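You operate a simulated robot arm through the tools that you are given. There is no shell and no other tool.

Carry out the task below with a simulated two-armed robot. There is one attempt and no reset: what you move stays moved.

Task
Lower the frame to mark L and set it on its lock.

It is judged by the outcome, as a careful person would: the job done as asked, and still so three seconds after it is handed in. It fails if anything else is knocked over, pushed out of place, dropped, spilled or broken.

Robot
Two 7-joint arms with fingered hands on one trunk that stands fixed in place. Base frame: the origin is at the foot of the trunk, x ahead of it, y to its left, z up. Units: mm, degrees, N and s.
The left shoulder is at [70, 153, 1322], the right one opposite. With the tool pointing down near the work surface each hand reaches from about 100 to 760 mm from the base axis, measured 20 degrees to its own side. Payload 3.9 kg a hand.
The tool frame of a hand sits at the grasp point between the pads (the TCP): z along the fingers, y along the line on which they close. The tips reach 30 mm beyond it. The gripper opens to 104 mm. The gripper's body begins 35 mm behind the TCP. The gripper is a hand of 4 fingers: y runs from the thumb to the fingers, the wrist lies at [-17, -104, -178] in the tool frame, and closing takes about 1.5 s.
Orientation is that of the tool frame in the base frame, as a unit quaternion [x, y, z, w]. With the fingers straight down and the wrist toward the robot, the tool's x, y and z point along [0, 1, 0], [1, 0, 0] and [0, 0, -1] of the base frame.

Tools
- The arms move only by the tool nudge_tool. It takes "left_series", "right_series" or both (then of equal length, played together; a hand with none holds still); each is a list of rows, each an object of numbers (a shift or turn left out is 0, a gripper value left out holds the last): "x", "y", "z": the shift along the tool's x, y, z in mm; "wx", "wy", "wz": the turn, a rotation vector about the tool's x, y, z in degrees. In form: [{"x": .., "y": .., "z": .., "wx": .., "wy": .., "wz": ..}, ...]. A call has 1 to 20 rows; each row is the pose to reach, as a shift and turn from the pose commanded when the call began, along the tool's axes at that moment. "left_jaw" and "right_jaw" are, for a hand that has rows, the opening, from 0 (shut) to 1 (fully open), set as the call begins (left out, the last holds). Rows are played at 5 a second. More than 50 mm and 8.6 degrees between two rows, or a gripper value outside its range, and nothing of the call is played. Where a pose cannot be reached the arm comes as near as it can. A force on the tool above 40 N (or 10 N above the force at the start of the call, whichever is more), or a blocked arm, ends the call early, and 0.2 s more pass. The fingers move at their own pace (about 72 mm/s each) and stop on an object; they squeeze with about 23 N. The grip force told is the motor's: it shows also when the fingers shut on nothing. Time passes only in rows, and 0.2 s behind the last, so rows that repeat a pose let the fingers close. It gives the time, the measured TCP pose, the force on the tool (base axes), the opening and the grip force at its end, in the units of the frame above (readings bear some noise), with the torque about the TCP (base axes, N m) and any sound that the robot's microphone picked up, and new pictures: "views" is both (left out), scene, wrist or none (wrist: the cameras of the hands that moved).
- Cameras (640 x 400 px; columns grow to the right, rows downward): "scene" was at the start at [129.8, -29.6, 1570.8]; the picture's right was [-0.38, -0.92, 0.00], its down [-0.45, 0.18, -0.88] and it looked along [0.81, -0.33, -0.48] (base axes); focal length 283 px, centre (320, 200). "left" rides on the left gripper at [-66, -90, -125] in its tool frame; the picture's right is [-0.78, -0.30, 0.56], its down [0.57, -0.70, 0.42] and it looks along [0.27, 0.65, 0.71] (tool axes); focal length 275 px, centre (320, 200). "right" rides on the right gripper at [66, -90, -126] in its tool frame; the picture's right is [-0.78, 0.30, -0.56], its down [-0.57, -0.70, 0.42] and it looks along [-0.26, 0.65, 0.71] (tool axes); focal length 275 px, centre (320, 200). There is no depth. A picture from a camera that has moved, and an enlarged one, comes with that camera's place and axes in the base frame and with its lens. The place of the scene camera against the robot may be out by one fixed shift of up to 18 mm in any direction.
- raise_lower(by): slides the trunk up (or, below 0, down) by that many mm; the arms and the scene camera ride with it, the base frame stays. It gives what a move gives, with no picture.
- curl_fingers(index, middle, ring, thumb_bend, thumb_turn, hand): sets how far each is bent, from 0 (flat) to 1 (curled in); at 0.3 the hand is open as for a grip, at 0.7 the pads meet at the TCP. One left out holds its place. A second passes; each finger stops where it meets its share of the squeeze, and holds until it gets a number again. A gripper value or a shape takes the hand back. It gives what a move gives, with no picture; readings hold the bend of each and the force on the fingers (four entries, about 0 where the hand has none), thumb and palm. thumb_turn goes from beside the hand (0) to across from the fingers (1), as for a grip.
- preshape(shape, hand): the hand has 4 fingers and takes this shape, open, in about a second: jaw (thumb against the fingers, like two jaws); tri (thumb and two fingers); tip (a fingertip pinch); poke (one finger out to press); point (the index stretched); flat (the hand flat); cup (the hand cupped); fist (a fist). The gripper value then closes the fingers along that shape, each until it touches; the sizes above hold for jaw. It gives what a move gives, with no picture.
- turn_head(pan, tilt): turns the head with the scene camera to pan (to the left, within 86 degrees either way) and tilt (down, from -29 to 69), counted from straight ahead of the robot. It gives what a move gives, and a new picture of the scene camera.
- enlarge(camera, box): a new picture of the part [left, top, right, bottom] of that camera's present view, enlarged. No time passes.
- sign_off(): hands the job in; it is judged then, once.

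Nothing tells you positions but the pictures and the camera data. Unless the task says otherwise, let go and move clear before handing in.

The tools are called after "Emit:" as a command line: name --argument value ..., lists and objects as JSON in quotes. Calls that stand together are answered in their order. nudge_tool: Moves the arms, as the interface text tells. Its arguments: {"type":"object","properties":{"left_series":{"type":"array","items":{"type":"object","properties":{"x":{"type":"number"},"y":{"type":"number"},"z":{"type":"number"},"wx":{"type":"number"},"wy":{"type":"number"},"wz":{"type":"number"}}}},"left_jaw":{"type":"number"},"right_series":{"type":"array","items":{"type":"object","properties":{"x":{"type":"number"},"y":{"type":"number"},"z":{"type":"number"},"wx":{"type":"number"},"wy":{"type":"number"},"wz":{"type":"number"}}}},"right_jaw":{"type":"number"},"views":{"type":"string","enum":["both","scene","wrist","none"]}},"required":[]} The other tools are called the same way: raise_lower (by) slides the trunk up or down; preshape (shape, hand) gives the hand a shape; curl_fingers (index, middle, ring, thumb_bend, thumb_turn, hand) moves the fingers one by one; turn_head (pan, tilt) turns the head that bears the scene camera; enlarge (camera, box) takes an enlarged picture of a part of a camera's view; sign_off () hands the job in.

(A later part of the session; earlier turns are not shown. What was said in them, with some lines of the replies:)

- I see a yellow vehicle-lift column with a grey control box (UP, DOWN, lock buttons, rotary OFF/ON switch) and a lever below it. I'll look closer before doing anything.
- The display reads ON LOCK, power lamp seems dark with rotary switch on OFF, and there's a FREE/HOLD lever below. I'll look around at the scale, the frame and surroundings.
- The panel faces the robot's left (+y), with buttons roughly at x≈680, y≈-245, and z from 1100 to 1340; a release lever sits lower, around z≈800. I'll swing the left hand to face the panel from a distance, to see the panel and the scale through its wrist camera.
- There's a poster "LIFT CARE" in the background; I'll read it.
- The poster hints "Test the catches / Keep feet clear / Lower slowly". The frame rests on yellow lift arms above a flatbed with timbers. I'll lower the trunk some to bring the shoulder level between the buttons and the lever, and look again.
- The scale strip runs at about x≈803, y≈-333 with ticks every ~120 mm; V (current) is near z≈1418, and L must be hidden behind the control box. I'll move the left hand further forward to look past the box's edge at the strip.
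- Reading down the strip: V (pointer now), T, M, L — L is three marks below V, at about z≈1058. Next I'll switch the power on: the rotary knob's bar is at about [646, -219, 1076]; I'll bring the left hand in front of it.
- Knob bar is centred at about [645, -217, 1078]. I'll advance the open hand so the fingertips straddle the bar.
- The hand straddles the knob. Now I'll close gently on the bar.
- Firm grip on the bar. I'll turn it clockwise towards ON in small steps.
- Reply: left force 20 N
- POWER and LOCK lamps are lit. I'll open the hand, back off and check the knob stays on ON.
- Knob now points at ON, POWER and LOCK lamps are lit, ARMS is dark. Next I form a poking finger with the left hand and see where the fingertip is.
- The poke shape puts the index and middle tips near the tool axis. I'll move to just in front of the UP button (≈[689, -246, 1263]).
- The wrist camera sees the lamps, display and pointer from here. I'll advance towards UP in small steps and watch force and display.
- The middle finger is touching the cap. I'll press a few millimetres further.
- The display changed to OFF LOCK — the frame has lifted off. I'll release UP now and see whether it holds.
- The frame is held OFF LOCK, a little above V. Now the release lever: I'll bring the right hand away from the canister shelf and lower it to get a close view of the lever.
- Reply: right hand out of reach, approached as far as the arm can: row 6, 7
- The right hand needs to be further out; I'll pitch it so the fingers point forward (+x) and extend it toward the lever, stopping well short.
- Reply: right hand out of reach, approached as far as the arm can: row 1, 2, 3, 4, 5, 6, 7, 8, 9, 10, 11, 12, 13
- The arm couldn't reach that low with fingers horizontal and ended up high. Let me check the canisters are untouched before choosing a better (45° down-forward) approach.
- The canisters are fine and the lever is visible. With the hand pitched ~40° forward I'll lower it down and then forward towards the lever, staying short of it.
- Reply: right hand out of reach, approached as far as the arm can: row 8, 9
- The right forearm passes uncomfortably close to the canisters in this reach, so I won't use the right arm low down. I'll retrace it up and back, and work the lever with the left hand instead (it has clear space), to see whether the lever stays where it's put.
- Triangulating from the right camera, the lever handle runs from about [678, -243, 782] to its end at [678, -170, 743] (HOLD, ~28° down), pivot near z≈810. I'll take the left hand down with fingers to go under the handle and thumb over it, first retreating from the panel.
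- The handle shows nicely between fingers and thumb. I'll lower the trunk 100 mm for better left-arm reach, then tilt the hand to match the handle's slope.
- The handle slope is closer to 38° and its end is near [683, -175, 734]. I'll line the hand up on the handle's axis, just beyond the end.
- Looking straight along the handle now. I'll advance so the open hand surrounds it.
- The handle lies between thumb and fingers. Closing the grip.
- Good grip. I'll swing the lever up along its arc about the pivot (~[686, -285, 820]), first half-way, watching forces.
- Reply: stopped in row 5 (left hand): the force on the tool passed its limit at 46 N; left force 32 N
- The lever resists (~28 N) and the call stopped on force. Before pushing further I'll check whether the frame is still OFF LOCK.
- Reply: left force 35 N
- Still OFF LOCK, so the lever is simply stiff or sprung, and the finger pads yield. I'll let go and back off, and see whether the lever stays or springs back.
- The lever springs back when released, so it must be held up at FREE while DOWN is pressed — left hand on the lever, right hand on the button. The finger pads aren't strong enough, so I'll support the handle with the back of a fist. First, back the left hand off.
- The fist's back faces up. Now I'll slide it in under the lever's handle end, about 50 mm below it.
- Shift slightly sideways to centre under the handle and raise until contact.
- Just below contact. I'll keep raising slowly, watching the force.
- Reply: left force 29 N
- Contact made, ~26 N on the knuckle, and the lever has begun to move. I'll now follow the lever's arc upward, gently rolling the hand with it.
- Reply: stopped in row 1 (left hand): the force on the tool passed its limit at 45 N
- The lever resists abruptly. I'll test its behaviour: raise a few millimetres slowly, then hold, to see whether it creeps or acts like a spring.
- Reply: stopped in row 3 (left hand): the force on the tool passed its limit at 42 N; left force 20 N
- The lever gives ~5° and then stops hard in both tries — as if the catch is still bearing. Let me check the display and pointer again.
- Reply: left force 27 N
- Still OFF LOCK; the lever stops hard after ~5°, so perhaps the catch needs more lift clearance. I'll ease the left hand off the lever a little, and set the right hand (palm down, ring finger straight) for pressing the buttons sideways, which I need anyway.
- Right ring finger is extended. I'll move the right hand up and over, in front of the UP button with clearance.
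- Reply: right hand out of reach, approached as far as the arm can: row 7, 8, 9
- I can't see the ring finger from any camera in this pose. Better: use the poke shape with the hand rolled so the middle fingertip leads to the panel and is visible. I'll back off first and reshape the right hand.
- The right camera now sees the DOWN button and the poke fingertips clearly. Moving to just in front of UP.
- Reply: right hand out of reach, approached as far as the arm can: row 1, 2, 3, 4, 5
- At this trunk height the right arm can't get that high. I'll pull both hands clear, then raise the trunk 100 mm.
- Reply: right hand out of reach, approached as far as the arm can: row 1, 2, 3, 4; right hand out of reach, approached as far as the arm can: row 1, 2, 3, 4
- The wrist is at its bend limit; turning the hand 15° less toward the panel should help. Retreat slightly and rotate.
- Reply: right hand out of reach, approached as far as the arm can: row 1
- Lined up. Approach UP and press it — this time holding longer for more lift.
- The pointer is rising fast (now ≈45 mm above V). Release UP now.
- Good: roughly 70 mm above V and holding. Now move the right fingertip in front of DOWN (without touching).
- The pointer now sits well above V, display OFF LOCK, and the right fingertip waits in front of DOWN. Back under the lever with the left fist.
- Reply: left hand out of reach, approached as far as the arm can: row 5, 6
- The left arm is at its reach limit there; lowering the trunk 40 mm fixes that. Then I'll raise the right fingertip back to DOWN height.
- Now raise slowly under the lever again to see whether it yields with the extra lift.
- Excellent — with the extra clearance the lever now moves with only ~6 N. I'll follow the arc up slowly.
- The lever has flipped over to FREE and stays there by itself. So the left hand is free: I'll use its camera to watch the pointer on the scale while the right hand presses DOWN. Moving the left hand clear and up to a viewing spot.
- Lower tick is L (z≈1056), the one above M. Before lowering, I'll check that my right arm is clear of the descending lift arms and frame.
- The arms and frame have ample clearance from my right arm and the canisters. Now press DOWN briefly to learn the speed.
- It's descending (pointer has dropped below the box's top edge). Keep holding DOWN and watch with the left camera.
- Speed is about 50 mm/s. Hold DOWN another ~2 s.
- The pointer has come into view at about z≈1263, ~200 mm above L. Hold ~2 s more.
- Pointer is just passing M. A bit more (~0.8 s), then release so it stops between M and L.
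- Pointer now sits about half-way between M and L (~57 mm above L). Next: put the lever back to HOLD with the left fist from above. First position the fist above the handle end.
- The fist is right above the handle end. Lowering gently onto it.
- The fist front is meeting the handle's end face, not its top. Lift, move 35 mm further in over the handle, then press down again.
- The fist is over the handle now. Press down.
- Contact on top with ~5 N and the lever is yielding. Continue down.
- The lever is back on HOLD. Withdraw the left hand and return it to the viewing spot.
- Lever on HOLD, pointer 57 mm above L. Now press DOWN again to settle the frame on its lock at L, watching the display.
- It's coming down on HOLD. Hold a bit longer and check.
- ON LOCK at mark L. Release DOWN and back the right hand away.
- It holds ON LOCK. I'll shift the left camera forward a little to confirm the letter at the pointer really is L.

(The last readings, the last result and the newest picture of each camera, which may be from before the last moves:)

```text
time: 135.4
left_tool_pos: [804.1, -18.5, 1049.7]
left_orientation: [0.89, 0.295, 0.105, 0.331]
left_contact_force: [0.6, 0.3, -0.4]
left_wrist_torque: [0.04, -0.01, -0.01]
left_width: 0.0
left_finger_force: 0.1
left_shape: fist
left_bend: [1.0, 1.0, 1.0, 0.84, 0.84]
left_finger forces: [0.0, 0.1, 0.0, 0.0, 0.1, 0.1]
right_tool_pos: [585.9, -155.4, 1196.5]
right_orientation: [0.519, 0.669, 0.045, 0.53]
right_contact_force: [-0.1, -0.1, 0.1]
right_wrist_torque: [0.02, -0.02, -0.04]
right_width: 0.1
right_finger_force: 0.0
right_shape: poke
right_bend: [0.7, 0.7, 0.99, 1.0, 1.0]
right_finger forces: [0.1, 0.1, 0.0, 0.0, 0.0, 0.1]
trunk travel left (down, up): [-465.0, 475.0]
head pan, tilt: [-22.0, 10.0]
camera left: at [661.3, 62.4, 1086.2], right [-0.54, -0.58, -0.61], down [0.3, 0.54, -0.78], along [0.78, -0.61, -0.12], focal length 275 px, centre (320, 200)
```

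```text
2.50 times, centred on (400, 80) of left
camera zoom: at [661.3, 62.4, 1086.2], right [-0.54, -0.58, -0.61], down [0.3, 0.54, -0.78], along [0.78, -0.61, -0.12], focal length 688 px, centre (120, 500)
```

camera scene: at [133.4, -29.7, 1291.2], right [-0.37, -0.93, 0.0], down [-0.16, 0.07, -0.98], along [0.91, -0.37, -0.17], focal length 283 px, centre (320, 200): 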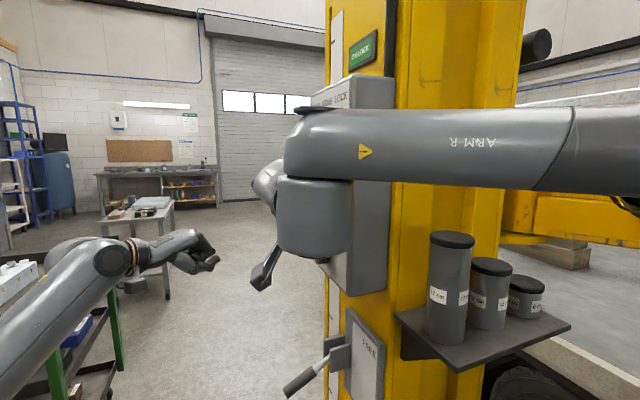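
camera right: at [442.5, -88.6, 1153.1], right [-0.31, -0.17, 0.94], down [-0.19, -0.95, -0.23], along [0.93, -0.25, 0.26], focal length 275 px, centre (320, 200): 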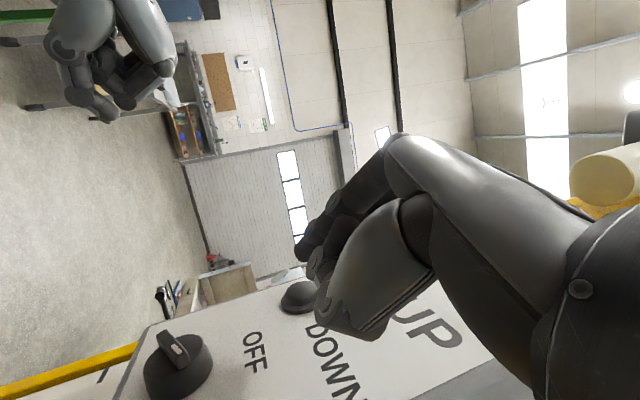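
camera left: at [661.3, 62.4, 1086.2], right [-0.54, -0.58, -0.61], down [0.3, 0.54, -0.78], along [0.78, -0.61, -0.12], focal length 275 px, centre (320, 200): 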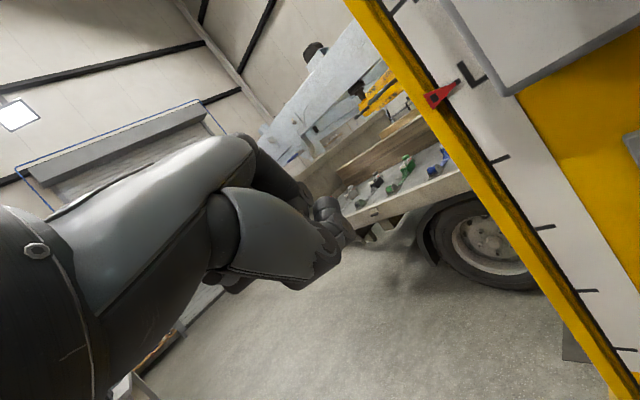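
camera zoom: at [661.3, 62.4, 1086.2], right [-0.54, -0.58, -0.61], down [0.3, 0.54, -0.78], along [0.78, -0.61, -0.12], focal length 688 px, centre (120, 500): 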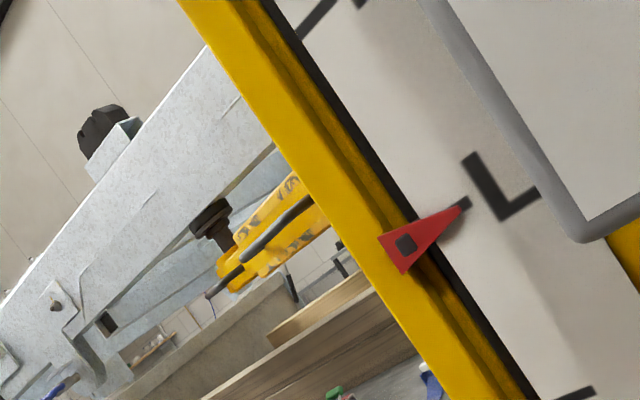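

Pointer exactly at L, display ON LOCK. Now retreat both arms to clear positions.

Emit:
nudge_tool --left_series '[{"x": -14, "y": -23, "z": -20}, {"x": -29, "y": -47, "z": -40}, {"x": -43, "y": -70, "z": -60}, {"x": -58, "y": -94, "z": -80}, {"x": -72, "y": -117, "z": -100}, {"x": -72, "y": -117, "z": -100}]' --right_series '[{"x": -7, "y": -18, "z": -23}, {"x": -14, "y": -36, "z": -47}, {"x": -21, "y": -54, "z": -70}, {"x": -29, "y": -72, "z": -94}, {"x": -36, "y": -90, "z": -117}, {"x": -36, "y": -90, "z": -117}]' --views "scene"

Emit:
turn_head --pan -25 --tilt 25

Emit:
turn_head --pan -65 --tilt 15

```text
time: 136.8
left_tool_pos: [658.1, 61.1, 1046.0]
left_orientation: [0.891, 0.295, 0.104, 0.33]
left_contact_force: [-0.8, 0.3, -0.1]
left_wrist_torque: [-0.03, 0.0, -0.04]
left_width: 0.0
left_finger_force: 0.2
left_shape: fist
left_bend: [1.0, 1.0, 1.0, 0.84, 0.84]
left_finger forces: [0.1, 0.0, 0.0, 0.0, 0.0, 0.0]
right_tool_pos: [440.2, -168.5, 1217.7]
right_orientation: [0.519, 0.67, 0.045, 0.529]
right_contact_force: [0.3, 0.9, -0.3]
right_wrist_torque: [-0.01, -0.02, 0.01]
right_width: 0.0
right_finger_force: 0.1
right_shape: poke
right_bend: [0.7, 0.7, 0.99, 1.0, 1.0]
right_finger forces: [0.0, 0.1, 0.1, 0.1, 0.1, 0.0]
trunk travel left (down, up): [-465.0, 475.0]
head pan, tilt: [-22.0, 10.0]
camera scene: at [133.0, -29.2, 1291.2], right [-0.37, -0.93, 0.0], down [-0.16, 0.07, -0.98], along [0.91, -0.37, -0.17], focal length 283 px, centre (320, 200)
```

scene: 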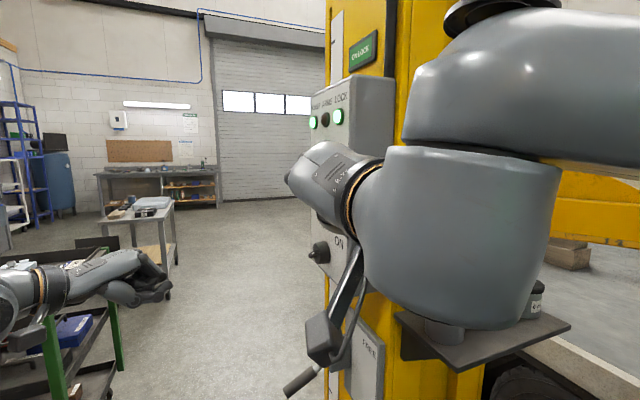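

```text
time: 137.6
left_tool_pos: [656.3, 60.3, 1048.5]
left_orientation: [0.89, 0.295, 0.105, 0.331]
left_contact_force: [0.8, -0.3, 0.4]
left_wrist_torque: [-0.02, 0.0, 0.01]
left_width: 0.0
left_finger_force: 0.1
left_shape: fist
left_bend: [1.0, 1.0, 1.0, 0.84, 0.84]
left_finger forces: [0.0, 0.0, 0.0, 0.0, 0.0, 0.0]
right_tool_pos: [439.5, -167.5, 1217.5]
right_orientation: [0.519, 0.669, 0.045, 0.53]
right_contact_force: [0.3, 0.7, 0.2]
right_wrist_torque: [-0.01, 0.01, 0.01]
right_width: 0.0
right_finger_force: 0.1
right_shape: poke
right_bend: [0.7, 0.7, 0.99, 1.0, 1.0]
right_finger forces: [0.0, 0.1, 0.0, 0.1, 0.0, 0.0]
trunk travel left (down, up): [-465.0, 475.0]
head pan, tilt: [-25.0, 25.0]
camera scene: at [129.1, -33.3, 1267.1], right [-0.42, -0.91, 0.0], down [-0.38, 0.18, -0.91], along [0.82, -0.38, -0.42], focal length 283 px, centre (320, 200)
```

scene: 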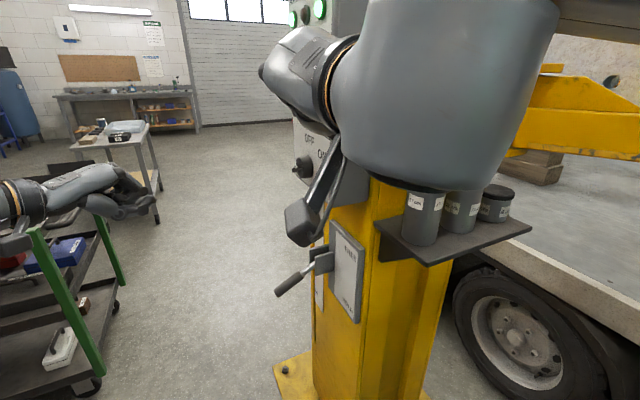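

```text
time: 138.7
left_tool_pos: [656.3, 60.6, 1047.0]
left_orientation: [0.89, 0.295, 0.105, 0.331]
left_contact_force: [-0.2, -0.9, -0.9]
left_wrist_torque: [-0.02, -0.01, -0.01]
left_width: 0.1
left_finger_force: 0.3
left_shape: fist
left_bend: [1.0, 1.0, 1.0, 0.84, 0.84]
left_finger forces: [0.0, 0.0, 0.0, 0.0, 0.1, 0.0]
right_tool_pos: [440.3, -167.1, 1218.8]
right_orientation: [0.519, 0.67, 0.046, 0.529]
right_contact_force: [0.2, 0.3, 0.8]
right_wrist_torque: [-0.02, 0.01, 0.05]
right_width: 0.1
right_finger_force: 0.0
right_shape: poke
right_bend: [0.7, 0.7, 0.99, 1.0, 1.0]
right_finger forces: [0.1, 0.0, 0.0, 0.0, 0.1, 0.0]
trunk travel left (down, up): [-465.0, 475.0]
head pan, tilt: [-65.0, 15.0]
camera scene: at [85.3, -79.0, 1283.2], right [-0.91, -0.42, 0.0], down [-0.11, 0.23, -0.97], along [0.41, -0.88, -0.26], focal length 283 px, centre (320, 200)
```

scene: 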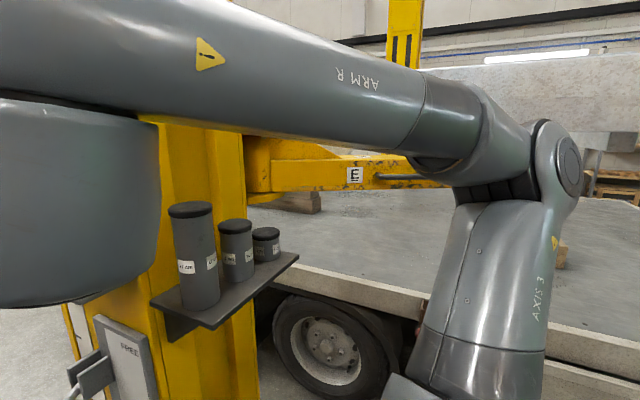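

The canisters, trolley and everything else are undisturbed; the lever is on HOLD, the POWER and LOCK lamps are lit, and the pointer is at L. A last check of display and lamps, then hand in.

Emit:
turn_head --pan -18 --tilt 5

Emit:
enlarge --camera "scene" --box '[280, 20, 420, 140]'

```text
time: 139.8
left_tool_pos: [656.5, 60.9, 1047.3]
left_orientation: [0.89, 0.295, 0.105, 0.33]
left_contact_force: [0.0, -0.1, 0.3]
left_wrist_torque: [0.04, -0.01, -0.02]
left_width: 0.2
left_finger_force: 0.0
left_shape: fist
left_bend: [1.0, 1.0, 1.0, 0.84, 0.84]
left_finger forces: [0.1, 0.1, 0.0, 0.1, 0.0, 0.0]
right_tool_pos: [440.5, -168.4, 1218.4]
right_orientation: [0.519, 0.669, 0.045, 0.53]
right_contact_force: [0.1, 0.3, 0.8]
right_wrist_torque: [-0.04, -0.02, 0.03]
right_width: 0.0
right_finger_force: 0.0
right_shape: poke
right_bend: [0.7, 0.7, 0.99, 1.0, 1.0]
right_finger forces: [0.0, 0.0, 0.0, 0.1, 0.1, 0.0]
trunk travel left (down, up): [-465.0, 475.0]
head pan, tilt: [-18.0, 5.0]
camera scene: at [133.1, -22.8, 1299.4], right [-0.31, -0.95, 0.0], down [-0.08, 0.03, -1.0], along [0.95, -0.31, -0.09], focal length 283 px, centre (320, 200)
```

scene: 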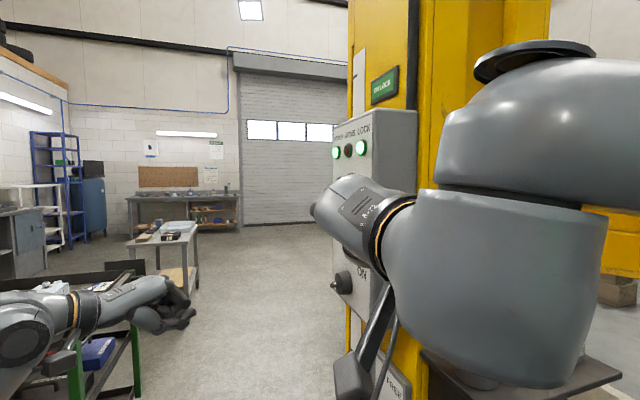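

```text
3.33 times, centred on (350, 80) of scene
camera zoom: at [133.1, -22.8, 1299.4], right [-0.31, -0.95, 0.0], down [-0.08, 0.03, -1.0], along [0.95, -0.31, -0.09], focal length 944 px, centre (220, 600)
```

zoom: 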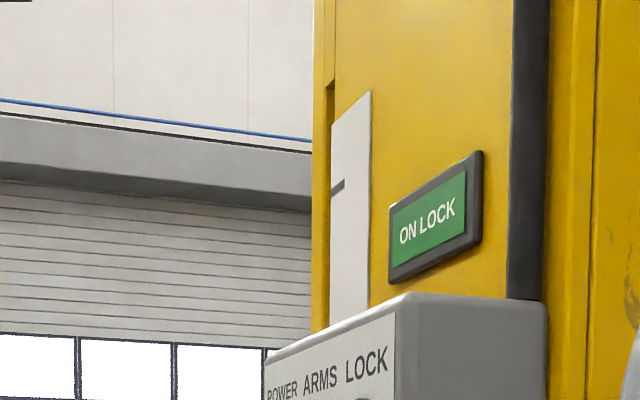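

The display reads ON LOCK and the pointer rests on L. The lever is on HOLD, both hands are clear, and nothing else has been moved. Handing the job in.

Emit:
sign_off

```text
The job is handed in.
```

The frame is down at mark L and resting on its lock. The pointer sits on L, the display reads ON LOCK, and the LOCK lamp is lit.

- **How it was lowered:** I switched the power on and raised the frame clear of its lock at V. I then set the lever to FREE and lowered to between M and L. With the lever back on HOLD, I lowered the frame onto the lock at L.
- **Lever snag:** The lever would not move after the first short lift. I pushed it up to about 46 N before stopping; once the frame was raised further, it moved easily.
- **How things are left:** The lever is on HOLD and both hands are clear. In the final views the canisters on the shelf are still standing, and nothing else looked disturbed.
- **Power:** The power switch was OFF at the start and is now ON. I did not turn it back off.
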